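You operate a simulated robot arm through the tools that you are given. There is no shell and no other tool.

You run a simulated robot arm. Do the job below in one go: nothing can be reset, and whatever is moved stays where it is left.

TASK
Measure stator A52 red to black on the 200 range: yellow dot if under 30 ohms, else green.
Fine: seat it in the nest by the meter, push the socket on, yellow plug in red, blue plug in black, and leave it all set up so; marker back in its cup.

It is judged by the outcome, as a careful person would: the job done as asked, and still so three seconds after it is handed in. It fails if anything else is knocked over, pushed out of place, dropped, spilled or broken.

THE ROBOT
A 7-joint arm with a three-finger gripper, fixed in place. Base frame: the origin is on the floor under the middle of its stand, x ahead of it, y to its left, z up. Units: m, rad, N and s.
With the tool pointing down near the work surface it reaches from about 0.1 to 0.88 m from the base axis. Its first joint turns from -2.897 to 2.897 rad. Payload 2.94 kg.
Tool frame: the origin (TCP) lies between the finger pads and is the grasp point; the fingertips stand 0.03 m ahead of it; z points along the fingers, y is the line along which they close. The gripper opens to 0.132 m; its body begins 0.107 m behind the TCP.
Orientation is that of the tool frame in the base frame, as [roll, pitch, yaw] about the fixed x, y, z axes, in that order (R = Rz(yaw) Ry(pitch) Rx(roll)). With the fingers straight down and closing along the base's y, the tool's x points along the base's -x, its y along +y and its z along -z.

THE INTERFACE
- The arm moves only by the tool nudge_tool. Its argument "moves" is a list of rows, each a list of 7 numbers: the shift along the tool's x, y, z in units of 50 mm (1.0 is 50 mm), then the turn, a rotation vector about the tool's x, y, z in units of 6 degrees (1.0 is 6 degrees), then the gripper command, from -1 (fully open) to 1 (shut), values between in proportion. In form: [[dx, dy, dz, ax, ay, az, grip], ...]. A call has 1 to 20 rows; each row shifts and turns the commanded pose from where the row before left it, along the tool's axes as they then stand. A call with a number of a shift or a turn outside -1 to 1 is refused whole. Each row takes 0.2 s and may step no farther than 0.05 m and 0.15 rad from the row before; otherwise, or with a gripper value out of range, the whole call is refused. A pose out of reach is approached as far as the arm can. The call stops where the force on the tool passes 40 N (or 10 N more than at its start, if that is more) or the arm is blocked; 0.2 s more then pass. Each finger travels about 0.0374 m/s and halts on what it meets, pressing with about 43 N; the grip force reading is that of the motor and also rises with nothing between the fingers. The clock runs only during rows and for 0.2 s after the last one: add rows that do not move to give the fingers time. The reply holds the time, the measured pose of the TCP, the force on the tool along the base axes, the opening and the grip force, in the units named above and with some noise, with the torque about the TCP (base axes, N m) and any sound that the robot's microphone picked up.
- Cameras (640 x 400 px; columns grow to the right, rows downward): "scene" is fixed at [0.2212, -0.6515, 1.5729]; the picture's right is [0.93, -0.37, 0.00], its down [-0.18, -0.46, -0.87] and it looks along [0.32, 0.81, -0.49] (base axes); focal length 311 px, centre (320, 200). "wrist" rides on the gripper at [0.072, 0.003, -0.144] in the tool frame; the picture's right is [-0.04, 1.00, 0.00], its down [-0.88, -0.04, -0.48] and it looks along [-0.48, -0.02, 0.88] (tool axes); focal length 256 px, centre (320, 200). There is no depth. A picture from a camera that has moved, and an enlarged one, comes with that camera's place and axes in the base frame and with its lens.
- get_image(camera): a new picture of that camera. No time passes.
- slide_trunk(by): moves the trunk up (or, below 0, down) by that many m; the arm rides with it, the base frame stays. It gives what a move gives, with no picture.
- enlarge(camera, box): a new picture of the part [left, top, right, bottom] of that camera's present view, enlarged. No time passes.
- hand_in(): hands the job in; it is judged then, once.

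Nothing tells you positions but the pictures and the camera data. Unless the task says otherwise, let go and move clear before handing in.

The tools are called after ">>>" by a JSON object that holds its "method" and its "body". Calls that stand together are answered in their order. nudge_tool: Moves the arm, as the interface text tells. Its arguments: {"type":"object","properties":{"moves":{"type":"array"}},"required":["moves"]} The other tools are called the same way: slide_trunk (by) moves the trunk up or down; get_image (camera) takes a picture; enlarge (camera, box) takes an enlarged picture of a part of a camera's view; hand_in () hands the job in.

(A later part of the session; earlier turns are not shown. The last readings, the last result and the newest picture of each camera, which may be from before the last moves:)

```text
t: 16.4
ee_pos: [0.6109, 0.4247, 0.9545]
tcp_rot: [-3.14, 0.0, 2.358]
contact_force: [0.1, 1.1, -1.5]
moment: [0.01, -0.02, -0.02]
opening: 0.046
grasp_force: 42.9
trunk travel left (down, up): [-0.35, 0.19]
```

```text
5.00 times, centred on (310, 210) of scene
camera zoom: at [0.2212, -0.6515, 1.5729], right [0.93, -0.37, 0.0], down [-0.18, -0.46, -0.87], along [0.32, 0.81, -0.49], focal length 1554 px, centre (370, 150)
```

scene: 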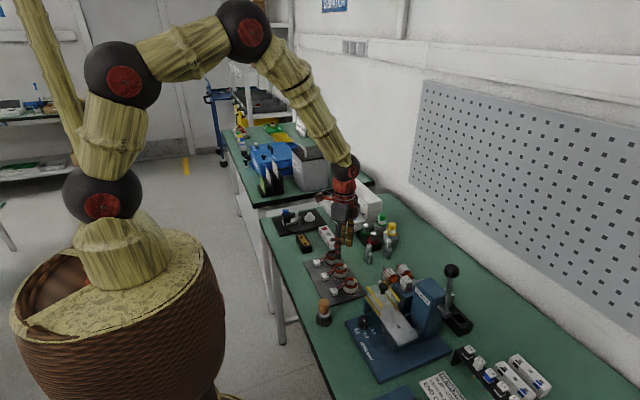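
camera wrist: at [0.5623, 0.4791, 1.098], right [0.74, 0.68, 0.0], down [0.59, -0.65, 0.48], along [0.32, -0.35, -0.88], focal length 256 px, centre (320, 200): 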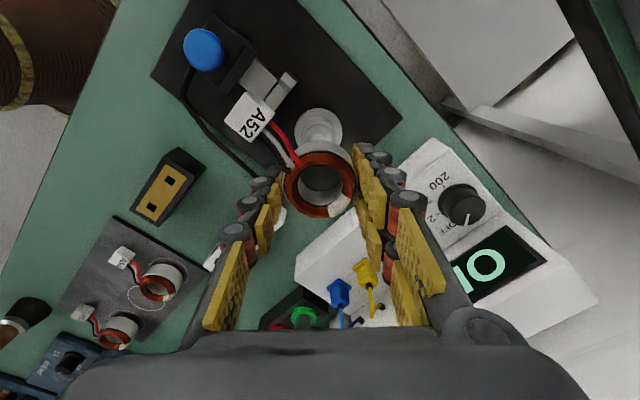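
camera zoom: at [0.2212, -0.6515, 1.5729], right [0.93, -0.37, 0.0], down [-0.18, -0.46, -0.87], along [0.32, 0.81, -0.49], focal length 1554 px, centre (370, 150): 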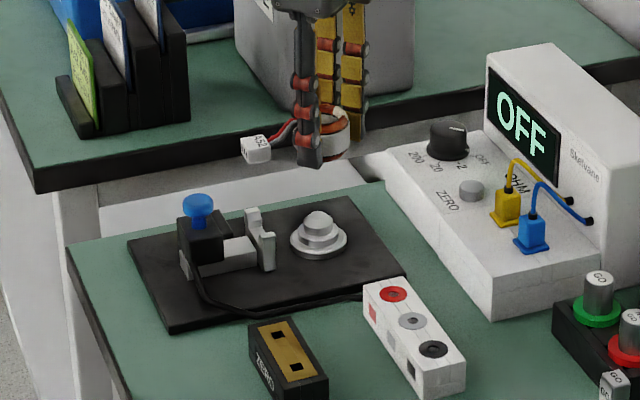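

The camera pose says the ring is about 4 mm too far along +x relative to the post. I'm correcting that and lowering to just above the post top for another look.

>>> {"method": "nudge_tool", "body": {"moves": [[0.06, -0.04, 0.4, 0, 0, 0, 0.45], [0, 0, 0.5, 0, 0, 0, 0.45], [0, 0, 0, 0, 0, 0, 0.45]]}}

>>> {"method": "get_image", "body": {"camera": "wrist"}}

>>> {"method": "enlarge", "body": {"camera": "wrist", "box": [220, 80, 420, 230]}}

>>> {"method": "enlarge", "body": {"camera": "scene", "box": [270, 185, 340, 240]}}

```text
t: 17.2
ee_pos: [0.6072, 0.4265, 0.9103]
tcp_rot: [-3.142, -0.001, 2.358]
contact_force: [-0.6, -0.3, -0.9]
moment: [0.0, -0.03, 0.02]
opening: 0.046
grasp_force: 43.0
trunk travel left (down, up): [-0.35, 0.19]
```

```text
taken
camera wrist: at [0.5575, 0.4795, 1.0534], right [0.74, 0.68, 0.0], down [0.59, -0.65, 0.48], along [0.32, -0.35, -0.88], focal length 256 px, centre (320, 200)
```

wrist: 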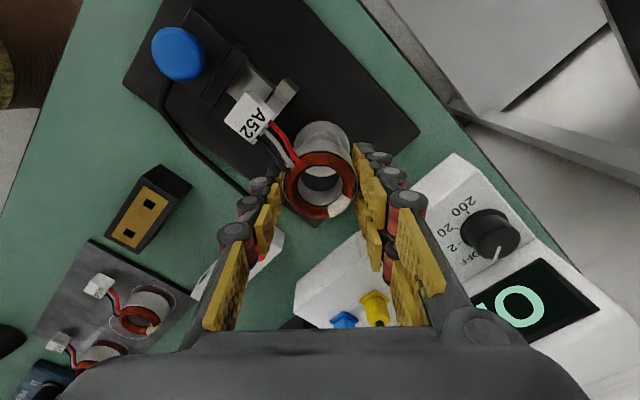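

```text
2.67 times, centred on (320, 155) of wrist
camera zoom: at [0.5575, 0.4795, 1.0534], right [0.74, 0.68, 0.0], down [0.59, -0.65, 0.48], along [0.32, -0.35, -0.88], focal length 683 px, centre (320, 320)
```

zoom: 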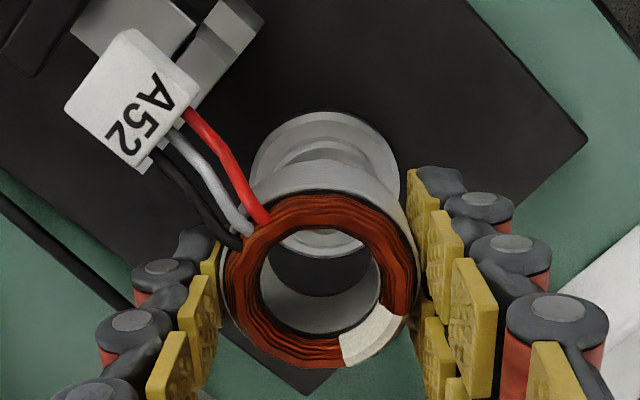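

```text
7.27 times, centred on (305, 212) of scene
camera zoom: at [0.2212, -0.6515, 1.5729], right [0.93, -0.37, 0.0], down [-0.18, -0.46, -0.87], along [0.32, 0.81, -0.49], focal length 2260 px, centre (429, 109)
```

zoom: 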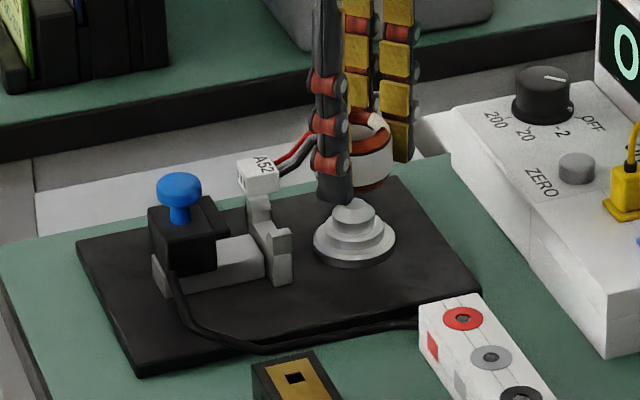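

The ring now sits about 2.5 mm short of the post in x, so I'm trimming that and going down to the post tip for a fine check.

>>> {"method": "nudge_tool", "body": {"moves": [[-0.028, 0.044, 0.1, 0, 0, 0, 0.45], [0, 0, 0.12, 0, 0, 0, 0.45], [0, 0, 0, 0, 0, 0, 0.45]]}}

>>> {"method": "enlarge", "body": {"camera": "wrist", "box": [220, 80, 420, 230]}}

>>> {"method": "enlarge", "body": {"camera": "scene", "box": [275, 190, 335, 235]}}

```text
t: 18.0
ee_pos: [0.6089, 0.4262, 0.9003]
tcp_rot: [-3.141, 0.0, 2.356]
contact_force: [-0.3, 0.2, -1.0]
moment: [0.0, -0.01, -0.01]
opening: 0.046
grasp_force: 42.9
trunk travel left (down, up): [-0.35, 0.19]
```

```text
2.67 times, centred on (320, 155) of wrist
camera zoom: at [0.56, 0.4792, 1.0434], right [0.74, 0.68, 0.0], down [0.6, -0.65, 0.48], along [0.32, -0.35, -0.88], focal length 683 px, centre (320, 320)
```

zoom: 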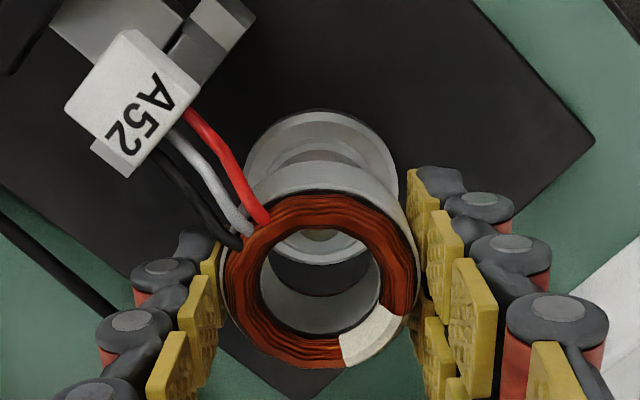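

```text
8.89 times, centred on (305, 212) of scene
camera zoom: at [0.2212, -0.6515, 1.5729], right [0.93, -0.37, 0.0], down [-0.18, -0.46, -0.87], along [0.32, 0.81, -0.49], focal length 2762 px, centre (453, 89)
```

zoom: 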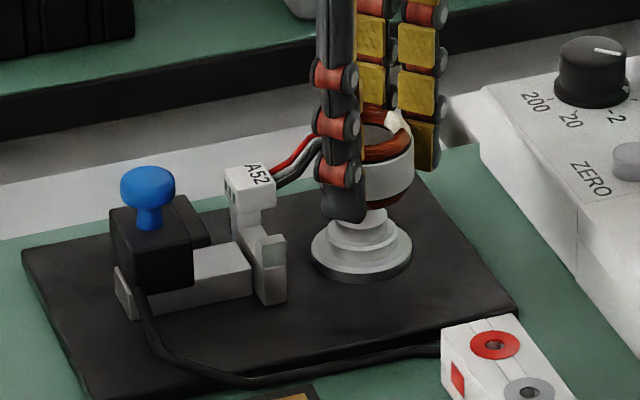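

The ring is within about 1 mm of the post and the connector is over the fork. I'm descending in small steps and watching the force.

>>> {"method": "nudge_tool", "body": {"moves": [[0.006, 0.01, 0.08, 0, 0, 0, 0.45], [0, 0, 0.08, 0, 0, 0, 0.45], [0, 0, 0.08, 0, 0, 0, 0.45], [0, 0, 0, 0, 0, 0, 0.45]]}}

>>> {"method": "enlarge", "body": {"camera": "wrist", "box": [220, 80, 420, 230]}}

>>> {"method": "enlarge", "body": {"camera": "scene", "box": [275, 190, 335, 235]}}

```text
t: 19.0
ee_pos: [0.6081, 0.4277, 0.8877]
tcp_rot: [-3.141, 0.001, 2.355]
contact_force: [0.1, 0.0, -1.9]
moment: [0.0, -0.01, 0.0]
opening: 0.0458
grasp_force: 42.5
trunk travel left (down, up): [-0.35, 0.19]
```

```text
2.67 times, centred on (320, 155) of wrist
camera zoom: at [0.5599, 0.4809, 1.0311], right [0.74, 0.68, 0.0], down [0.6, -0.65, 0.48], along [0.32, -0.35, -0.88], focal length 683 px, centre (320, 320)
```

zoom: 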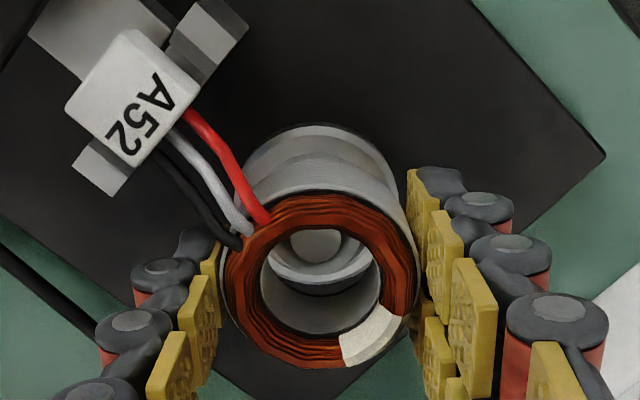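

```text
8.89 times, centred on (305, 212) of scene
camera zoom: at [0.2212, -0.6515, 1.5729], right [0.93, -0.37, 0.0], down [-0.18, -0.46, -0.87], along [0.32, 0.81, -0.49], focal length 2762 px, centre (453, 89)
```

zoom: 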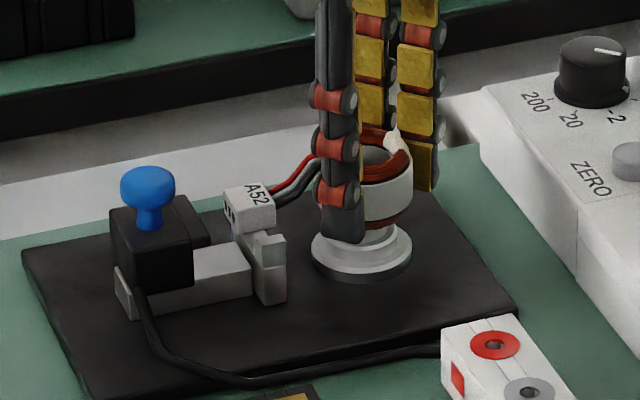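

The post tip is visible through the bore, nearly centred. I'll check the connector against the fork prongs before lowering further.

>>> {"method": "enlarge", "body": {"camera": "scene", "box": [293, 205, 325, 227]}}

>>> {"method": "enlarge", "body": {"camera": "wrist", "box": [225, 75, 305, 155]}}

```text
16.00 times, centred on (309, 216) of scene
camera zoom: at [0.2212, -0.6515, 1.5729], right [0.93, -0.37, 0.0], down [-0.18, -0.46, -0.87], along [0.32, 0.81, -0.49], focal length 4972 px, centre (496, -56)
```

zoom: 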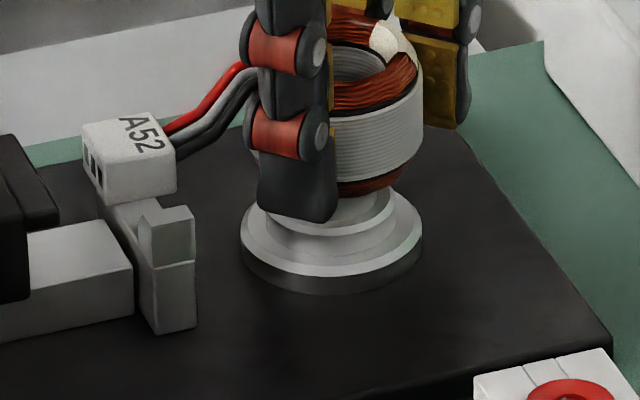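

```text
5.00 times, centred on (265, 115) of wrist
camera zoom: at [0.5599, 0.4809, 1.0311], right [0.74, 0.68, 0.0], down [0.6, -0.65, 0.48], along [0.32, -0.35, -0.88], focal length 1280 px, centre (595, 625)
```

zoom: 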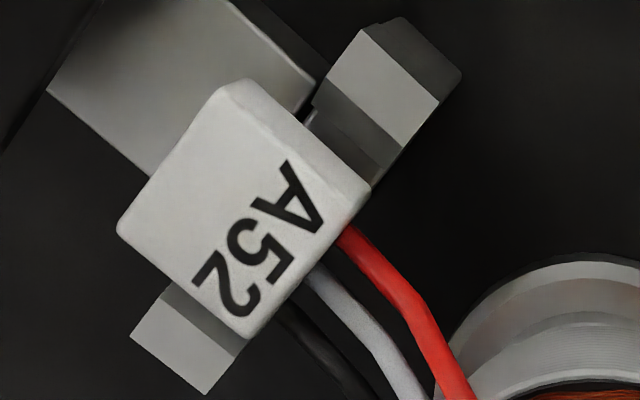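

The fork prongs have lead-in chamfers and the connector is within 1–2 mm of the channel centre. I'm nudging 1.4 mm toward -y and continuing down slowly.

>>> {"method": "nudge_tool", "body": {"moves": [[-0.02, -0.02, 0.0, 0, 0, 0, 0.45], [0, 0, 0.06, 0, 0, 0, 0.45], [0, 0, 0.06, 0, 0, 0, 0.45], [0, 0, 0, 0, 0, 0, 0.45]]}}

>>> {"method": "enlarge", "body": {"camera": "scene", "box": [293, 205, 325, 227]}}

>>> {"method": "enlarge", "body": {"camera": "wrist", "box": [225, 75, 385, 235]}}

```text
t: 20.0
ee_pos: [0.6079, 0.4261, 0.8839]
tcp_rot: [-3.141, -0.001, 2.356]
contact_force: [-0.6, -0.2, -1.7]
moment: [0.02, -0.01, -0.01]
opening: 0.046
grasp_force: 43.0
trunk travel left (down, up): [-0.35, 0.19]
```

```text
16.00 times, centred on (309, 216) of scene
camera zoom: at [0.2212, -0.6515, 1.5729], right [0.93, -0.37, 0.0], down [-0.18, -0.46, -0.87], along [0.32, 0.81, -0.49], focal length 4972 px, centre (496, -56)
```

zoom: 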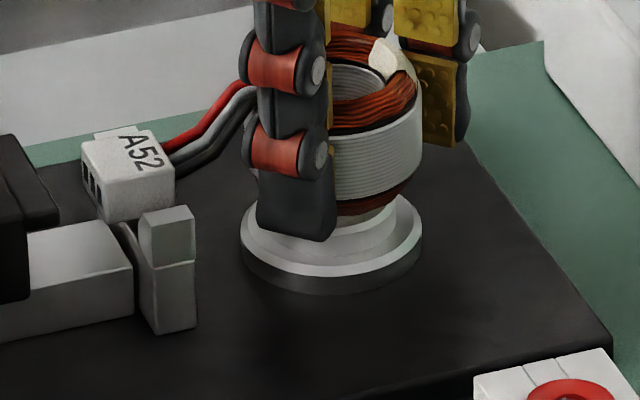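

```text
2.50 times, centred on (305, 155) of wrist
camera zoom: at [0.5591, 0.4796, 1.0263], right [0.74, 0.68, 0.0], down [0.59, -0.65, 0.48], along [0.32, -0.35, -0.88], focal length 640 px, centre (358, 312)
```

zoom: 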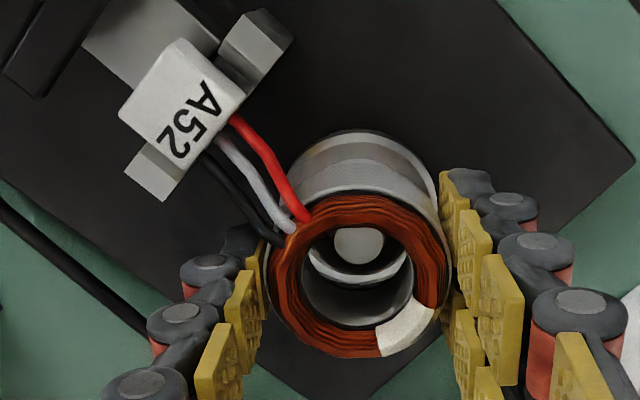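

There's no contact yet and it's still well aligned. I'm continuing down in fine steps.

>>> {"method": "nudge_tool", "body": {"moves": [[0, 0, 0.05, 0, 0, 0, 0.45], [0, 0, 0.05, 0, 0, 0, 0.45], [0, 0, 0, 0, 0, 0, 0.45]]}}

>>> {"method": "enlarge", "body": {"camera": "scene", "box": [293, 205, 325, 227]}}

>>> {"method": "enlarge", "body": {"camera": "wrist", "box": [225, 75, 385, 235]}}

```text
t: 20.8
ee_pos: [0.6086, 0.4269, 0.8785]
tcp_rot: [3.142, 0.0, 2.356]
contact_force: [0.1, 1.5, -0.5]
moment: [0.06, -0.02, -0.02]
opening: 0.0458
grasp_force: 43.1
trunk travel left (down, up): [-0.35, 0.19]
```

```text
16.00 times, centred on (309, 216) of scene
camera zoom: at [0.2212, -0.6515, 1.5729], right [0.93, -0.37, 0.0], down [-0.18, -0.46, -0.87], along [0.32, 0.81, -0.49], focal length 4972 px, centre (496, -56)
```

zoom: 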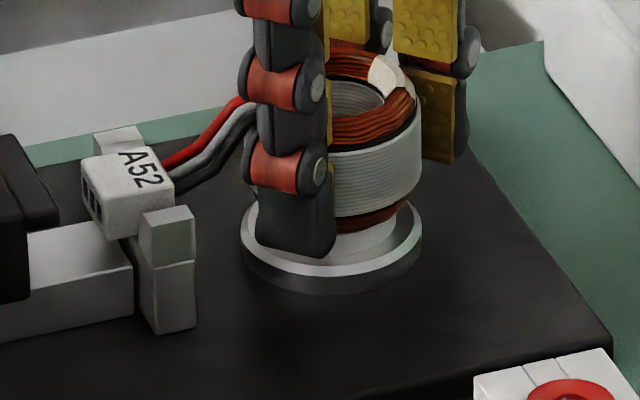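

```text
2.50 times, centred on (305, 155) of wrist
camera zoom: at [0.5587, 0.4796, 1.0211], right [0.74, 0.68, 0.0], down [0.59, -0.65, 0.48], along [0.32, -0.35, -0.88], focal length 640 px, centre (358, 312)
```

zoom: 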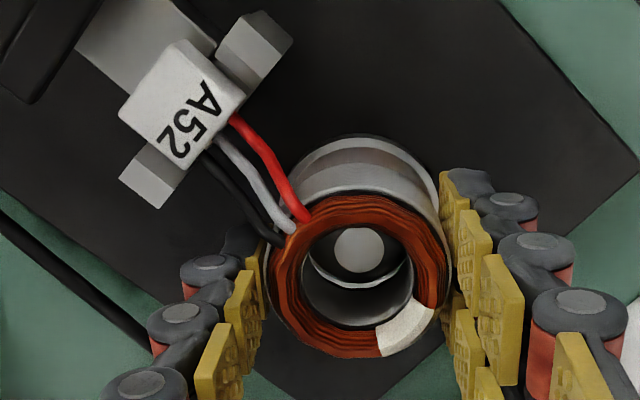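

The connector is dropping between the prongs and there's a light touch. I'm lowering a few more millimetres.

>>> {"method": "nudge_tool", "body": {"moves": [[0, 0, 0.04, 0, 0, 0, 0.45], [0, 0, 0.04, 0, 0, 0, 0.45], [0, 0, 0, 0, 0, 0, 0.45]]}}

>>> {"method": "enlarge", "body": {"camera": "scene", "box": [293, 205, 325, 227]}}

>>> {"method": "enlarge", "body": {"camera": "wrist", "box": [225, 75, 385, 235]}}

```text
t: 21.6
ee_pos: [0.6069, 0.4267, 0.8771]
tcp_rot: [3.137, 0.0, 2.356]
contact_force: [-6.6, -0.2, 21.2]
moment: [-0.08, 0.45, 0.03]
opening: 0.046
grasp_force: 42.9
trunk travel left (down, up): [-0.35, 0.19]
```

```text
16.00 times, centred on (309, 216) of scene
camera zoom: at [0.2212, -0.6515, 1.5729], right [0.93, -0.37, 0.0], down [-0.18, -0.46, -0.87], along [0.32, 0.81, -0.49], focal length 4972 px, centre (496, -56)
```

zoom: 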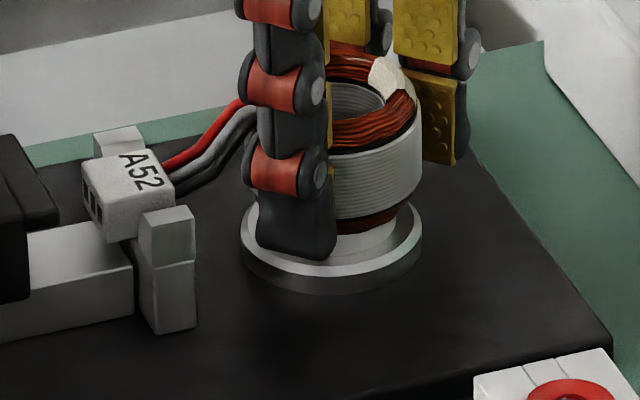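

```text
2.50 times, centred on (305, 155) of wrist
camera zoom: at [0.5584, 0.4793, 1.0204], right [0.74, 0.68, 0.0], down [0.59, -0.65, 0.48], along [0.32, -0.35, -0.88], focal length 640 px, centre (358, 312)
```

zoom: 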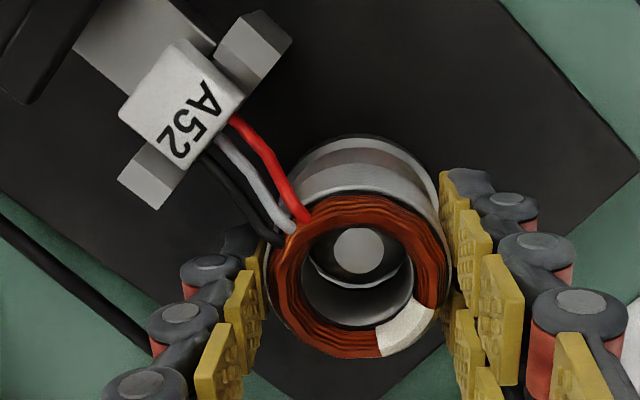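

The stator stopped at about seat height (z force 21 N), with the ring down around the post and the connector between the prongs. I'm relaxing the downward push and then opening the fingers slightly.

>>> {"method": "nudge_tool", "body": {"moves": [[0, 0, -0.05, 0, 0, 0, 0.45], [0, 0, 0, 0, 0, 0, 0.3], [0, 0, 0, 0, 0, 0, 0.15], [0, 0, 0, 0, 0, 0, 0.1], [0, 0, 0, 0, 0, 0, 0.1]]}}

>>> {"method": "enlarge", "body": {"camera": "scene", "box": [293, 205, 325, 227]}}

>>> {"method": "enlarge", "body": {"camera": "wrist", "box": [225, 75, 385, 235]}}

```text
t: 22.8
ee_pos: [0.6075, 0.4271, 0.8756]
tcp_rot: [-3.141, 0.002, 2.355]
contact_force: [0.4, 0.1, -0.2]
moment: [-0.02, 0.0, 0.01]
opening: 0.0595
grasp_force: 0.1
trunk travel left (down, up): [-0.35, 0.19]
```

```text
16.00 times, centred on (309, 216) of scene
camera zoom: at [0.2212, -0.6515, 1.5729], right [0.93, -0.37, 0.0], down [-0.18, -0.46, -0.87], along [0.32, 0.81, -0.49], focal length 4972 px, centre (496, -56)
```

zoom: 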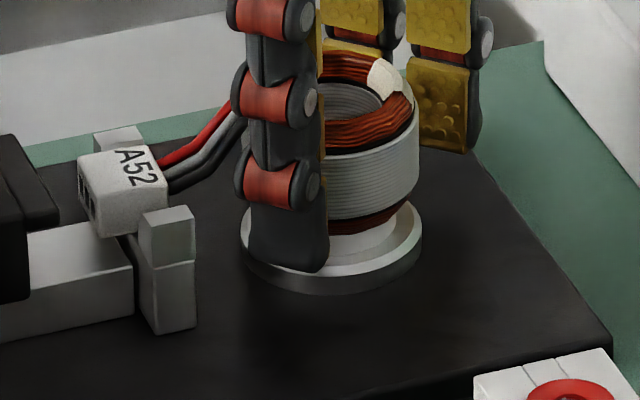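

```text
2.50 times, centred on (305, 155) of wrist
camera zoom: at [0.5598, 0.4798, 1.0193], right [0.74, 0.68, 0.0], down [0.6, -0.65, 0.48], along [0.32, -0.35, -0.88], focal length 640 px, centre (358, 312)
```

zoom: 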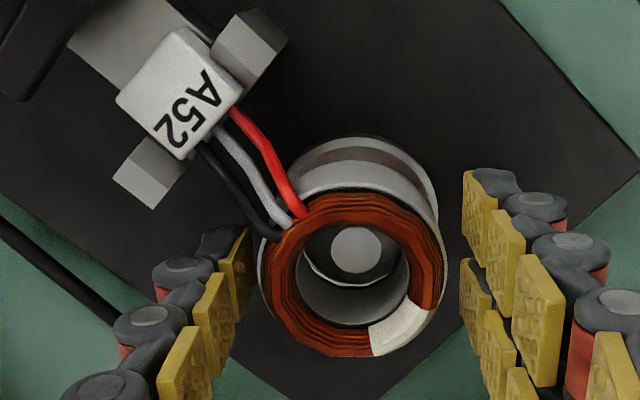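

The fingers are clear. I'm rising straight up and checking how A52 sits from both cameras.

>>> {"method": "nudge_tool", "body": {"moves": [[0, 0, -0.4, 0, 0, 0, 0.0], [0, 0, -0.8, 0, 0, 0, -0.2], [0, 0, -0.8, 0, 0, 0, -0.5], [0, 0, 0, 0, 0, 0, -0.5]]}}

>>> {"method": "get_image", "body": {"camera": "wrist"}}

>>> {"method": "enlarge", "body": {"camera": "scene", "box": [281, 200, 329, 230]}}

>>> {"method": "enlarge", "body": {"camera": "wrist", "box": [220, 50, 400, 190]}}

```text
t: 23.8
ee_pos: [0.6103, 0.4265, 0.9735]
tcp_rot: [-3.139, -0.001, 2.357]
contact_force: [0.5, -0.3, -0.3]
moment: [0.01, 0.07, 0.0]
opening: 0.0991
grasp_force: 0.0
trunk travel left (down, up): [-0.35, 0.19]
```

```text
taken
camera wrist: at [0.5616, 0.48, 1.1165], right [0.74, 0.68, 0.0], down [0.6, -0.65, 0.48], along [0.32, -0.35, -0.88], focal length 256 px, centre (320, 200)
```

wrist: 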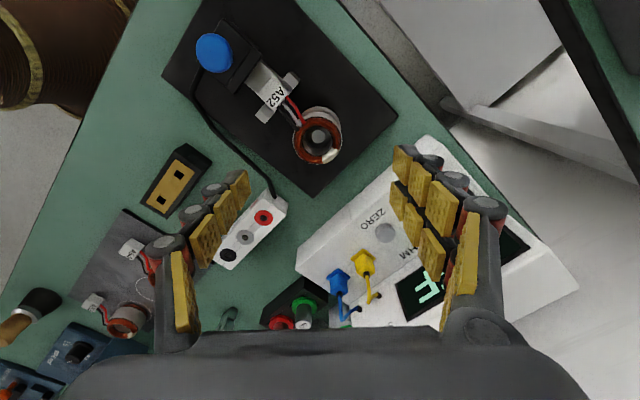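

```text
13.33 times, centred on (305, 215) of scene
camera zoom: at [0.2212, -0.6515, 1.5729], right [0.93, -0.37, 0.0], down [-0.18, -0.46, -0.87], along [0.32, 0.81, -0.49], focal length 4143 px, centre (520, 0)
```

zoom: 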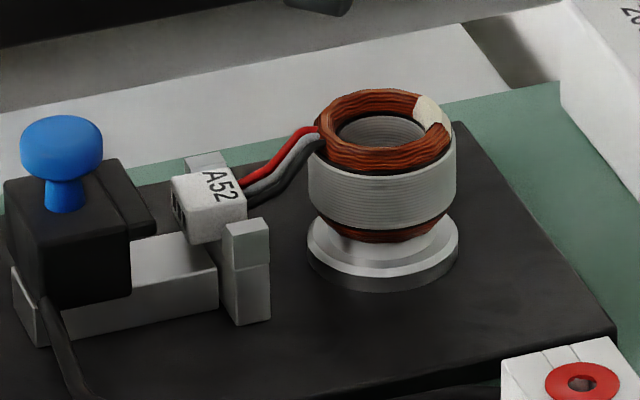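

```text
2.86 times, centred on (310, 120) of wrist
camera zoom: at [0.5616, 0.48, 1.1165], right [0.74, 0.68, 0.0], down [0.6, -0.65, 0.48], along [0.32, -0.35, -0.88], focal length 731 px, centre (349, 429)
```

zoom: 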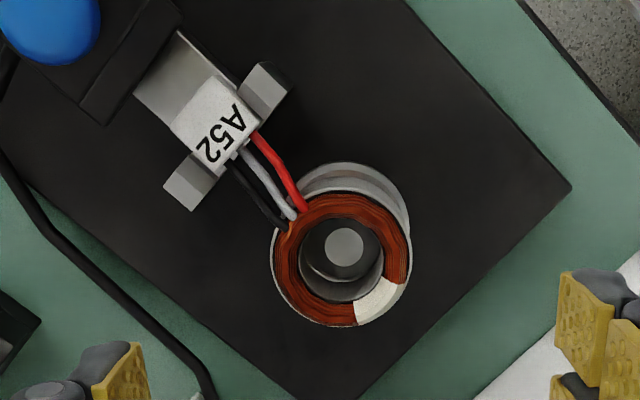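

A52 looks seated level on the post with its connector in the fork. Next I'll push the socket by its blue knob, at about (0.499, 0.430, 0.893), turning the tool so the fingers close along x for a positive push.

>>> {"method": "nudge_tool", "body": {"moves": [[0, 0, 0, 0, 0, 0.9375, 0.1], [0, 0, 0, 0, 0, 0.9375, 0.1], [0, 0, 0, 0, 0, 0.9375, 0.3], [0, 0, 0, 0, 0, 0.9375, 0.3], [0, 0, 0, 0, 0, 0.9375, 0.3], [0, 0, 0, 0, 0, 0.9375, 0.3], [0, 0, 0, 0, 0, 0.9375, 0.3], [0, 0, 0, 0, 0, 0.9375, 0.3], [0.02, -0.743, 0.1, 0, 0, 0, 0.3], [0.02, -0.743, 0.1, 0, 0, 0, 0.3], [0.02, -0.743, 0.1, 0, 0, 0, 0.3], [0, 0, 0, 0, 0, 0, 0.3]]}}

>>> {"method": "get_image", "body": {"camera": "wrist"}}

>>> {"method": "enlarge", "body": {"camera": "scene", "box": [260, 160, 340, 240]}}

```text
t: 26.4
ee_pos: [0.4978, 0.4307, 0.9608]
tcp_rot: [-3.141, 0.001, 1.574]
contact_force: [-0.6, 0.4, 0.4]
moment: [0.01, -0.05, 0.01]
opening: 0.0462
grasp_force: 0.1
trunk travel left (down, up): [-0.35, 0.19]
```

```text
taken
camera wrist: at [0.5019, 0.5018, 1.1043], right [1.0, -0.04, 0.0], down [-0.04, -0.88, 0.48], along [-0.02, -0.48, -0.88], focal length 256 px, centre (320, 200)
```

wrist: 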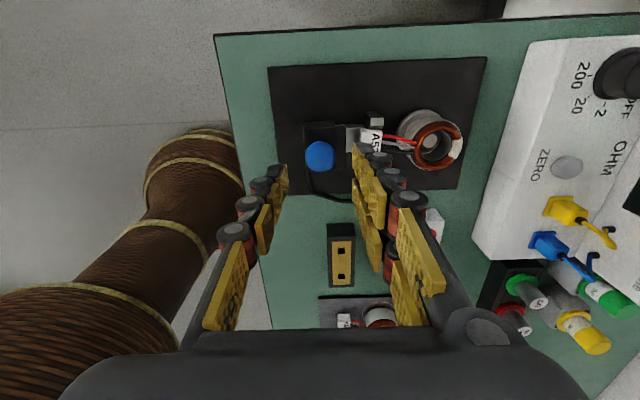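

```text
5.00 times, centred on (300, 200) of scene
camera zoom: at [0.2212, -0.6515, 1.5729], right [0.93, -0.37, 0.0], down [-0.18, -0.46, -0.87], along [0.32, 0.81, -0.49], focal length 1554 px, centre (420, 200)
```

zoom: 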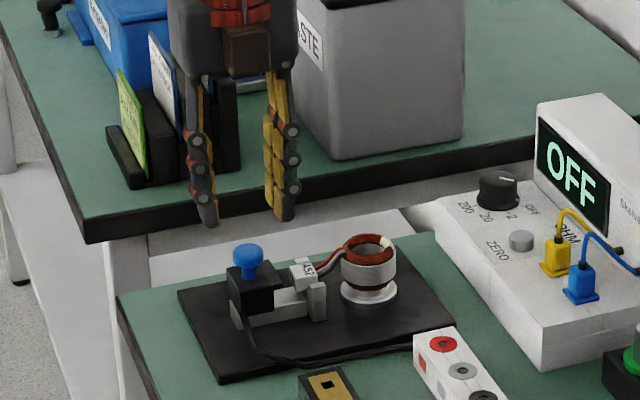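

The knob is right between the fingers in x. I'm lowering to knob height and closing on it.

>>> {"method": "nudge_tool", "body": {"moves": [[0, 0, 0.5, 0, 0, 0, 0.3], [0, 0, 0.5, 0, 0, 0, 0.3], [0, 0, 0, 0, 0, 0, 0.3]]}}

>>> {"method": "enlarge", "body": {"camera": "scene", "box": [270, 190, 330, 235]}}

>>> {"method": "enlarge", "body": {"camera": "wrist", "box": [230, 90, 490, 250]}}

```text
t: 27.2
ee_pos: [0.4985, 0.43, 0.9126]
tcp_rot: [3.141, -0.001, 1.572]
contact_force: [1.1, 0.6, -0.2]
moment: [-0.01, 0.03, 0.01]
opening: 0.046
grasp_force: 0.2
trunk travel left (down, up): [-0.35, 0.19]
```

```text
8.89 times, centred on (300, 212) of scene
camera zoom: at [0.2212, -0.6515, 1.5729], right [0.93, -0.37, 0.0], down [-0.18, -0.46, -0.87], along [0.32, 0.81, -0.49], focal length 2762 px, centre (498, 89)
```

zoom: 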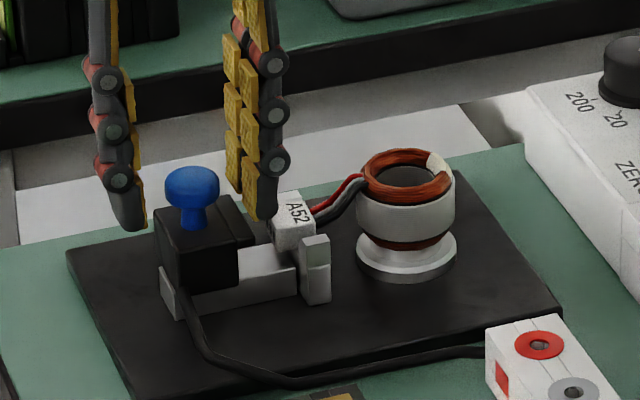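

```text
2.46 times, centred on (360, 170) of wrist
camera zoom: at [0.5011, 0.501, 1.0551], right [1.0, -0.04, 0.0], down [-0.04, -0.88, 0.48], along [-0.02, -0.48, -0.88], focal length 630 px, centre (222, 274)
```

zoom: 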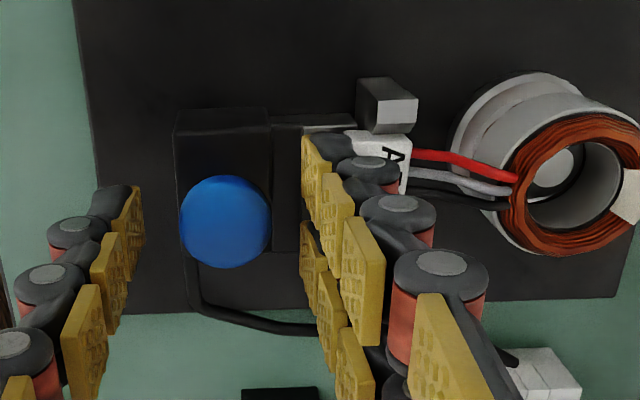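

The fingers straddle the knob with their tips above the block. I'm closing on the knob.

>>> {"method": "nudge_tool", "body": {"moves": [[0, 0, 0, 0, 0, 0, 0.75], [0, 0, 0, 0, 0, 0, 0.75], [0, 0, 0, 0, 0, 0, 0.75], [0, 0, 0, 0, 0, 0, 0.75]]}}

>>> {"method": "enlarge", "body": {"camera": "scene", "box": [270, 190, 330, 235]}}

>>> {"method": "enlarge", "body": {"camera": "wrist", "box": [230, 90, 490, 250]}}

```text
t: 28.2
ee_pos: [0.4989, 0.4292, 0.9112]
tcp_rot: [-3.141, -0.001, 1.574]
contact_force: [3.8, 1.6, 0.6]
moment: [0.15, -0.09, -0.05]
opening: 0.0241
grasp_force: 38.9
trunk travel left (down, up): [-0.35, 0.19]
```

```text
8.89 times, centred on (300, 212) of scene
camera zoom: at [0.2212, -0.6515, 1.5729], right [0.93, -0.37, 0.0], down [-0.18, -0.46, -0.87], along [0.32, 0.81, -0.49], focal length 2762 px, centre (498, 89)
```

zoom: 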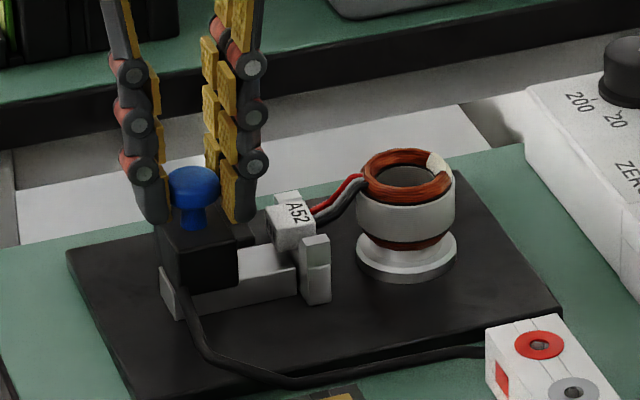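

```text
2.46 times, centred on (360, 170) of wrist
camera zoom: at [0.5018, 0.5013, 1.0555], right [1.0, -0.04, 0.0], down [-0.04, -0.88, 0.48], along [-0.02, -0.47, -0.88], focal length 630 px, centre (222, 274)
```

zoom: 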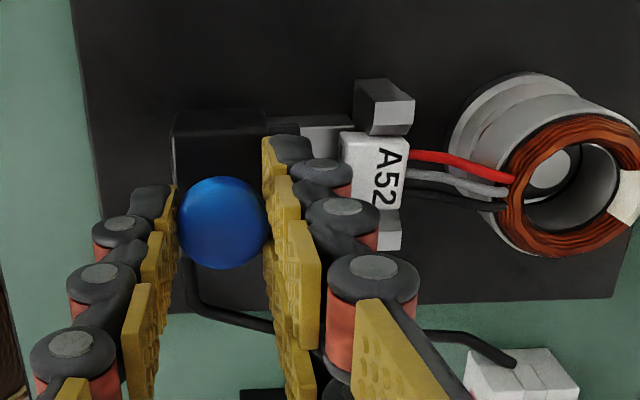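

I have the knob. I'm pushing the socket toward the connector (+x) in small steps, listening and watching the force.

>>> {"method": "nudge_tool", "body": {"moves": [[0, 0.06, 0, 0, 0, 0, 0.75], [0, 0.06, 0, 0, 0, 0, 0.75], [0, 0.06, 0, 0, 0, 0, 0.75], [0, 0, 0, 0, 0, 0, 0.75]]}}

>>> {"method": "enlarge", "body": {"camera": "scene", "box": [270, 190, 330, 235]}}

```text
t: 29.2
ee_pos: [0.5076, 0.4293, 0.9124]
tcp_rot: [3.141, -0.001, 1.573]
contact_force: [-0.5, 7.4, -0.2]
moment: [0.13, 0.0, 0.09]
opening: 0.0235
grasp_force: 44.6
trunk travel left (down, up): [-0.35, 0.19]
```

```text
8.89 times, centred on (300, 212) of scene
camera zoom: at [0.2212, -0.6515, 1.5729], right [0.93, -0.37, 0.0], down [-0.18, -0.46, -0.87], along [0.32, 0.81, -0.49], focal length 2762 px, centre (498, 89)
```

zoom: 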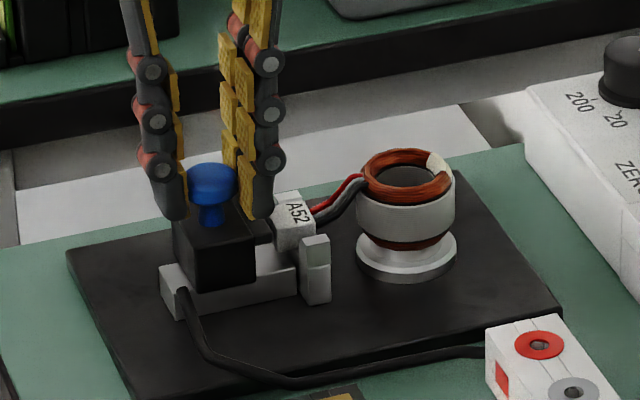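

The socket slides freely. I'm continuing toward mating.

>>> {"method": "nudge_tool", "body": {"moves": [[0.02, 0.06, 0, 0, 0, 0, 0.75], [0, 0.06, 0, 0, 0, 0, 0.75], [0, 0.04, 0, 0, 0, 0, 0.75], [0, 0, 0, 0, 0, 0, 0.75]]}}

>>> {"method": "enlarge", "body": {"camera": "scene", "box": [270, 190, 330, 235]}}

>>> {"method": "enlarge", "body": {"camera": "wrist", "box": [230, 90, 490, 250]}}

```text
t: 30.2
ee_pos: [0.5147, 0.4296, 0.9118]
tcp_rot: [3.141, 0.0, 1.573]
contact_force: [-0.5, 6.2, 2.4]
moment: [-0.21, 0.1, 0.09]
opening: 0.0238
grasp_force: 45.2
trunk travel left (down, up): [-0.35, 0.19]
```

```text
8.89 times, centred on (300, 212) of scene
camera zoom: at [0.2212, -0.6515, 1.5729], right [0.93, -0.37, 0.0], down [-0.18, -0.46, -0.87], along [0.32, 0.81, -0.49], focal length 2762 px, centre (498, 89)
```

zoom: 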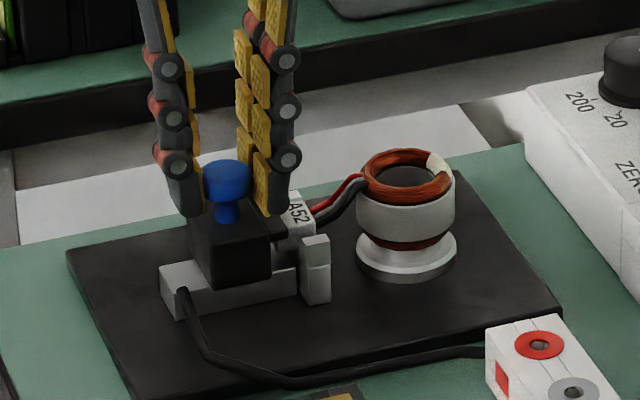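

```text
2.46 times, centred on (360, 170) of wrist
camera zoom: at [0.5181, 0.5015, 1.0554], right [1.0, -0.04, 0.0], down [-0.04, -0.88, 0.48], along [-0.02, -0.48, -0.88], focal length 630 px, centre (222, 274)
```

zoom: 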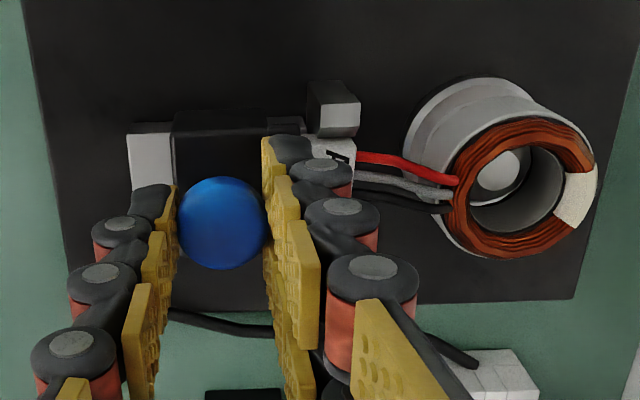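

Still sliding, with only slight resistance. Going further until it seats.

>>> {"method": "nudge_tool", "body": {"moves": [[0, 0.06, 0, 0, 0, 0, 0.75], [0, 0.06, 0, 0, 0, 0, 0.75], [0, 0, 0, 0, 0, 0, 0.75]]}}

>>> {"method": "enlarge", "body": {"camera": "scene", "box": [270, 190, 330, 235]}}

>>> {"method": "enlarge", "body": {"camera": "wrist", "box": [230, 90, 490, 250]}}

```text
t: 31.0
ee_pos: [0.5209, 0.4298, 0.9129]
tcp_rot: [-3.141, -0.001, 1.571]
contact_force: [-2.7, 12.1, -1.7]
moment: [0.58, 0.04, 0.09]
opening: 0.0238
grasp_force: 44.4
trunk travel left (down, up): [-0.35, 0.19]
```

```text
8.89 times, centred on (300, 212) of scene
camera zoom: at [0.2212, -0.6515, 1.5729], right [0.93, -0.37, 0.0], down [-0.18, -0.46, -0.87], along [0.32, 0.81, -0.49], focal length 2762 px, centre (498, 89)
```

zoom: 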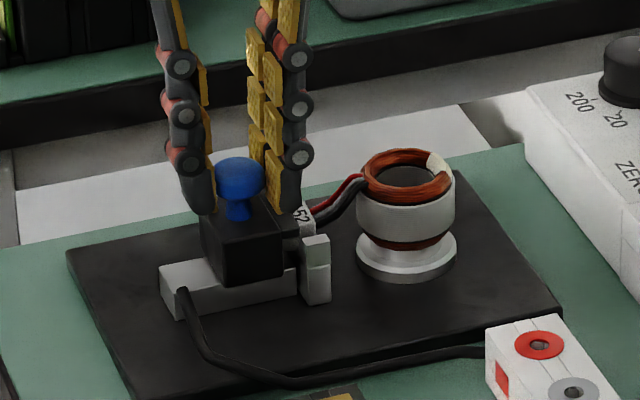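

```text
2.46 times, centred on (360, 170) of wrist
camera zoom: at [0.524, 0.5015, 1.0554], right [1.0, -0.04, 0.0], down [-0.04, -0.88, 0.48], along [-0.02, -0.48, -0.88], focal length 630 px, centre (222, 274)
```

zoom: 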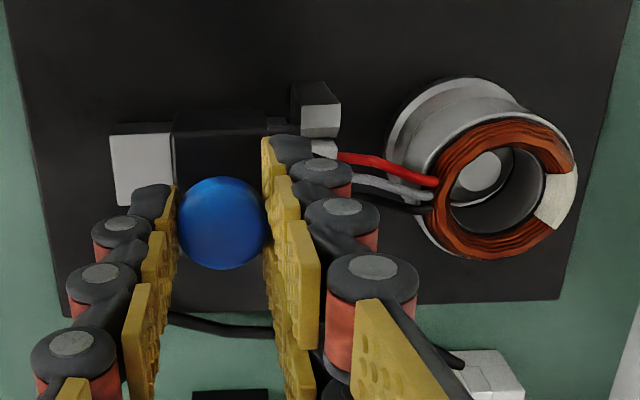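

It has moved about 22 mm with little axial force. I'm easing the sideways load by 1 mm in +y and continuing in 2 mm steps.

>>> {"method": "nudge_tool", "body": {"moves": [[0.02, 0.04, 0, 0, 0, 0, 0.75], [0, 0.04, 0, 0, 0, 0, 0.75], [0, 0, 0, 0, 0, 0, 0.75]]}}

>>> {"method": "enlarge", "body": {"camera": "scene", "box": [280, 195, 328, 231]}}

>>> {"method": "enlarge", "body": {"camera": "wrist", "box": [230, 90, 490, 250]}}

```text
t: 31.8
ee_pos: [0.5204, 0.4293, 0.9134]
tcp_rot: [-3.14, 0.004, 1.572]
contact_force: [-22.0, 6.8, 3.4]
moment: [0.13, 0.67, 0.03]
opening: 0.0238
grasp_force: 45.1
trunk travel left (down, up): [-0.35, 0.19]
```

```text
11.11 times, centred on (304, 213) of scene
camera zoom: at [0.2212, -0.6515, 1.5729], right [0.93, -0.37, 0.0], down [-0.18, -0.46, -0.87], along [0.32, 0.81, -0.49], focal length 3452 px, centre (498, 56)
```

zoom: 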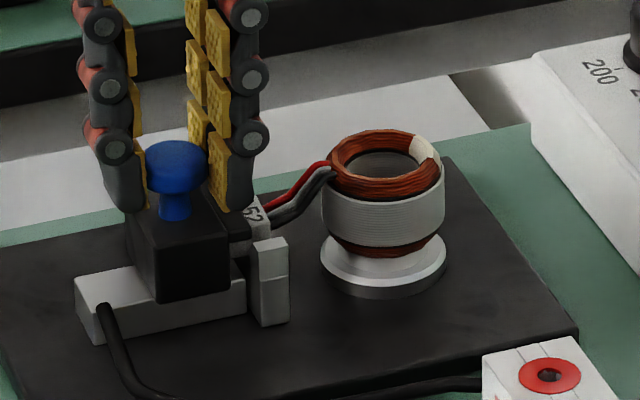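

```text
2.46 times, centred on (360, 170) of wrist
camera zoom: at [0.5249, 0.502, 1.0552], right [1.0, -0.04, 0.0], down [-0.04, -0.88, 0.48], along [-0.02, -0.48, -0.88], focal length 630 px, centre (222, 274)
```

zoom: 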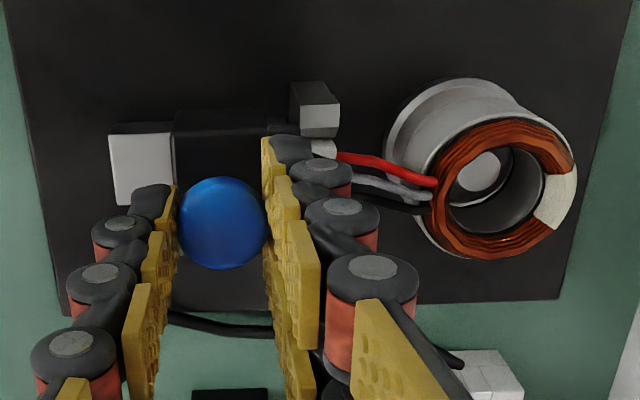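

It has come up against a firm stop (22 N) with the socket over the connector. I'll press a little harder to make sure it's fully home.

>>> {"method": "nudge_tool", "body": {"moves": [[0, 0.03, 0, 0, 0, 0, 0.75], [0, 0.03, 0, 0, 0, 0, 0.75], [0, 0, 0, 0, 0, 0, 0.75]]}}

>>> {"method": "enlarge", "body": {"camera": "scene", "box": [280, 195, 328, 231]}}

```text
t: 32.4
ee_pos: [0.5223, 0.4287, 0.9125]
tcp_rot: [-3.134, 0.007, 1.572]
contact_force: [-19.9, 5.1, 15.3]
moment: [0.47, 0.96, 0.07]
opening: 0.0237
grasp_force: 45.1
trunk travel left (down, up): [-0.35, 0.19]
stopped in row 3: the force on the tool passed its limit at 41 N (the readings are from after the stop); the commanded pose is now the measured one
```

```text
11.11 times, centred on (304, 213) of scene
camera zoom: at [0.2212, -0.6515, 1.5729], right [0.93, -0.37, 0.0], down [-0.18, -0.46, -0.87], along [0.32, 0.81, -0.49], focal length 3452 px, centre (498, 56)
```

zoom: 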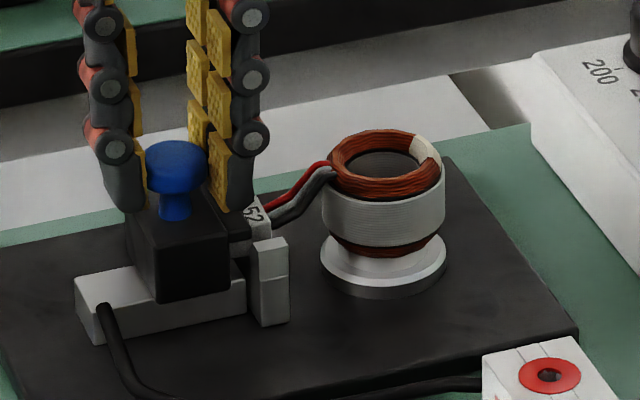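

41 N and no further movement, so the socket is fully home. I'm easing the fingers open just a bit and lifting clear.

>>> {"method": "nudge_tool", "body": {"moves": [[0, 0, 0, 0, 0, 0, 0.45], [0, 0, 0, 0, 0, 0, 0.45], [0, 0, 0, 0, 0, 0, 0.45], [0, 0, -0.4, 0, 0, 0, 0.45], [0, 0, -0.8, 0, 0, 0, 0.45], [0, 0, -0.3, 0, 0, 0, 0.45], [0, 0, 0, 0, 0, 0, 0.2]]}}

>>> {"method": "get_image", "body": {"camera": "wrist"}}

>>> {"method": "enlarge", "body": {"camera": "scene", "box": [280, 195, 328, 231]}}

>>> {"method": "enlarge", "body": {"camera": "wrist", "box": [280, 90, 480, 210]}}

```text
t: 34.0
ee_pos: [0.5266, 0.43, 0.9866]
tcp_rot: [-3.135, 0.005, 1.572]
contact_force: [0.0, 0.5, -0.2]
moment: [-0.02, -0.01, -0.01]
opening: 0.0529
grasp_force: 0.0
trunk travel left (down, up): [-0.35, 0.19]
```

```text
taken
camera wrist: at [0.5317, 0.5031, 1.1288], right [1.0, -0.04, -0.01], down [-0.03, -0.88, 0.48], along [-0.03, -0.48, -0.88], focal length 256 px, centre (320, 200)
```

wrist: 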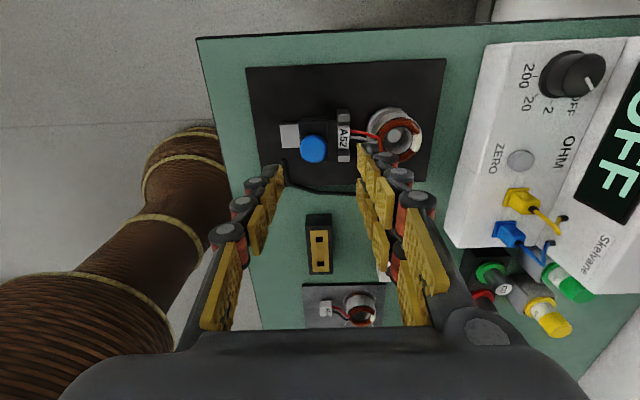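

```text
11.11 times, centred on (304, 213) of scene
camera zoom: at [0.2212, -0.6515, 1.5729], right [0.93, -0.37, 0.0], down [-0.18, -0.46, -0.87], along [0.32, 0.81, -0.49], focal length 3452 px, centre (498, 56)
```

zoom: 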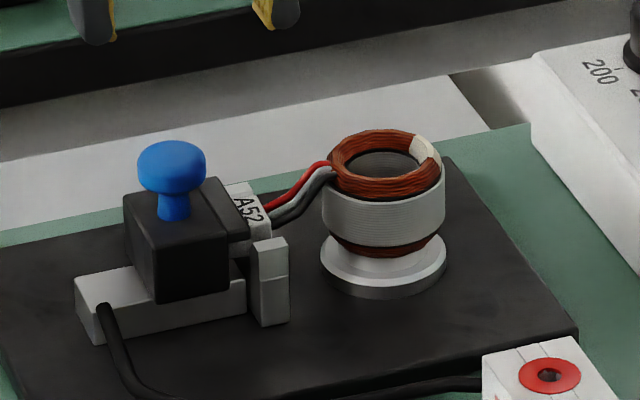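

```text
3.20 times, centred on (380, 150) of wrist
camera zoom: at [0.5317, 0.5031, 1.1288], right [1.0, -0.04, -0.01], down [-0.03, -0.88, 0.48], along [-0.03, -0.48, -0.88], focal length 819 px, centre (128, 360)
```

zoom: 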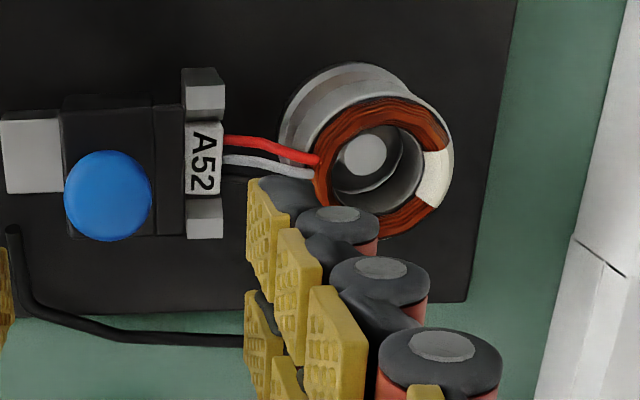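

The socket is fully on, flush with the fork, and A52 is still seated. I'm turning the wrist back to face the meter and rising for a careful look at the dial and plugs.

>>> {"method": "nudge_tool", "body": {"moves": [[0, 0, -0.06, -0.063, 0.048, 0, 0.2], [0, 0, -0.06, 0, 0, -1, 0.2], [0, 0, -0.06, 0, 0, -1, 0.2], [0, 0, -0.06, 0, 0, -1, 0.2], [0, 0, -0.06, 0, 0, -1, 0.2], [0, 0, -0.06, 0, 0, -1, 0.2], [0, 0, -0.06, 0, 0, -1, 0.2], [0, 0, -0.06, 0, 0, -1, 0.2], [0, 0, -0.06, 0, 0, -1, 0.2], [0, 0, -0.06, 0, 0, -1, 0.2], [0, 0, -0.06, 0, 0, -1, 0.2], [0, 0, -0.06, 0, 0, -1, 0.2], [0, 0, -0.06, 0, 0, -1, 0.2], [0, 0, 0, 0, 0, -1, -0.5], [0, 0, 0, 0, 0, -1, -0.5], [0, 0, 0, 0, 0, -1, -0.5], [-0.7, 0, 0, 0, 0, 0, -1], [-0.7, 0, 0, 0, 0, 0, -1], [-0.3, 0, 0, 0, 0, 0, -1], [0, 0, 0, 0, 0, 0, -1]]}}

>>> {"method": "get_image", "body": {"camera": "wrist"}}

>>> {"method": "enlarge", "body": {"camera": "wrist", "box": [200, 150, 440, 330]}}

```text
t: 38.2
ee_pos: [0.6113, 0.4316, 1.0253]
tcp_rot: [3.141, -0.001, -3.14]
contact_force: [0.2, 0.7, 0.2]
moment: [0.0, -0.01, 0.02]
opening: 0.132
grasp_force: 0.0
trunk travel left (down, up): [-0.35, 0.19]
```

```text
taken
camera wrist: at [0.5396, 0.433, 1.1686], right [0.04, 1.0, 0.0], down [0.88, -0.04, 0.48], along [0.48, -0.02, -0.88], focal length 256 px, centre (320, 200)
```

wrist: 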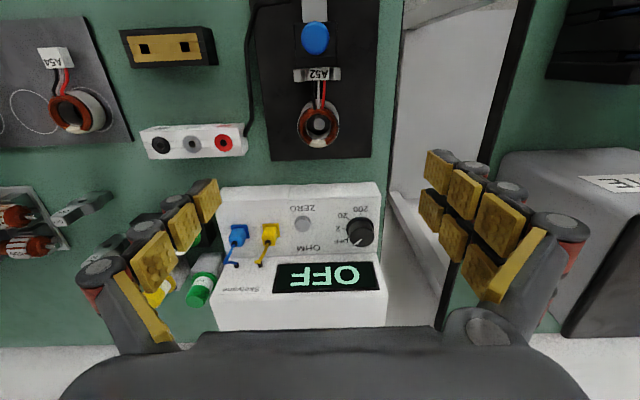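

```text
2.22 times, centred on (320, 240) of wrist
camera zoom: at [0.5396, 0.433, 1.1686], right [0.04, 1.0, 0.0], down [0.88, -0.04, 0.48], along [0.48, -0.02, -0.88], focal length 569 px, centre (320, 111)
```

zoom: 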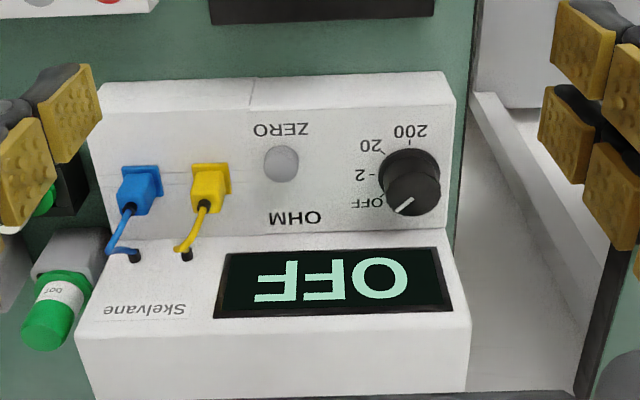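

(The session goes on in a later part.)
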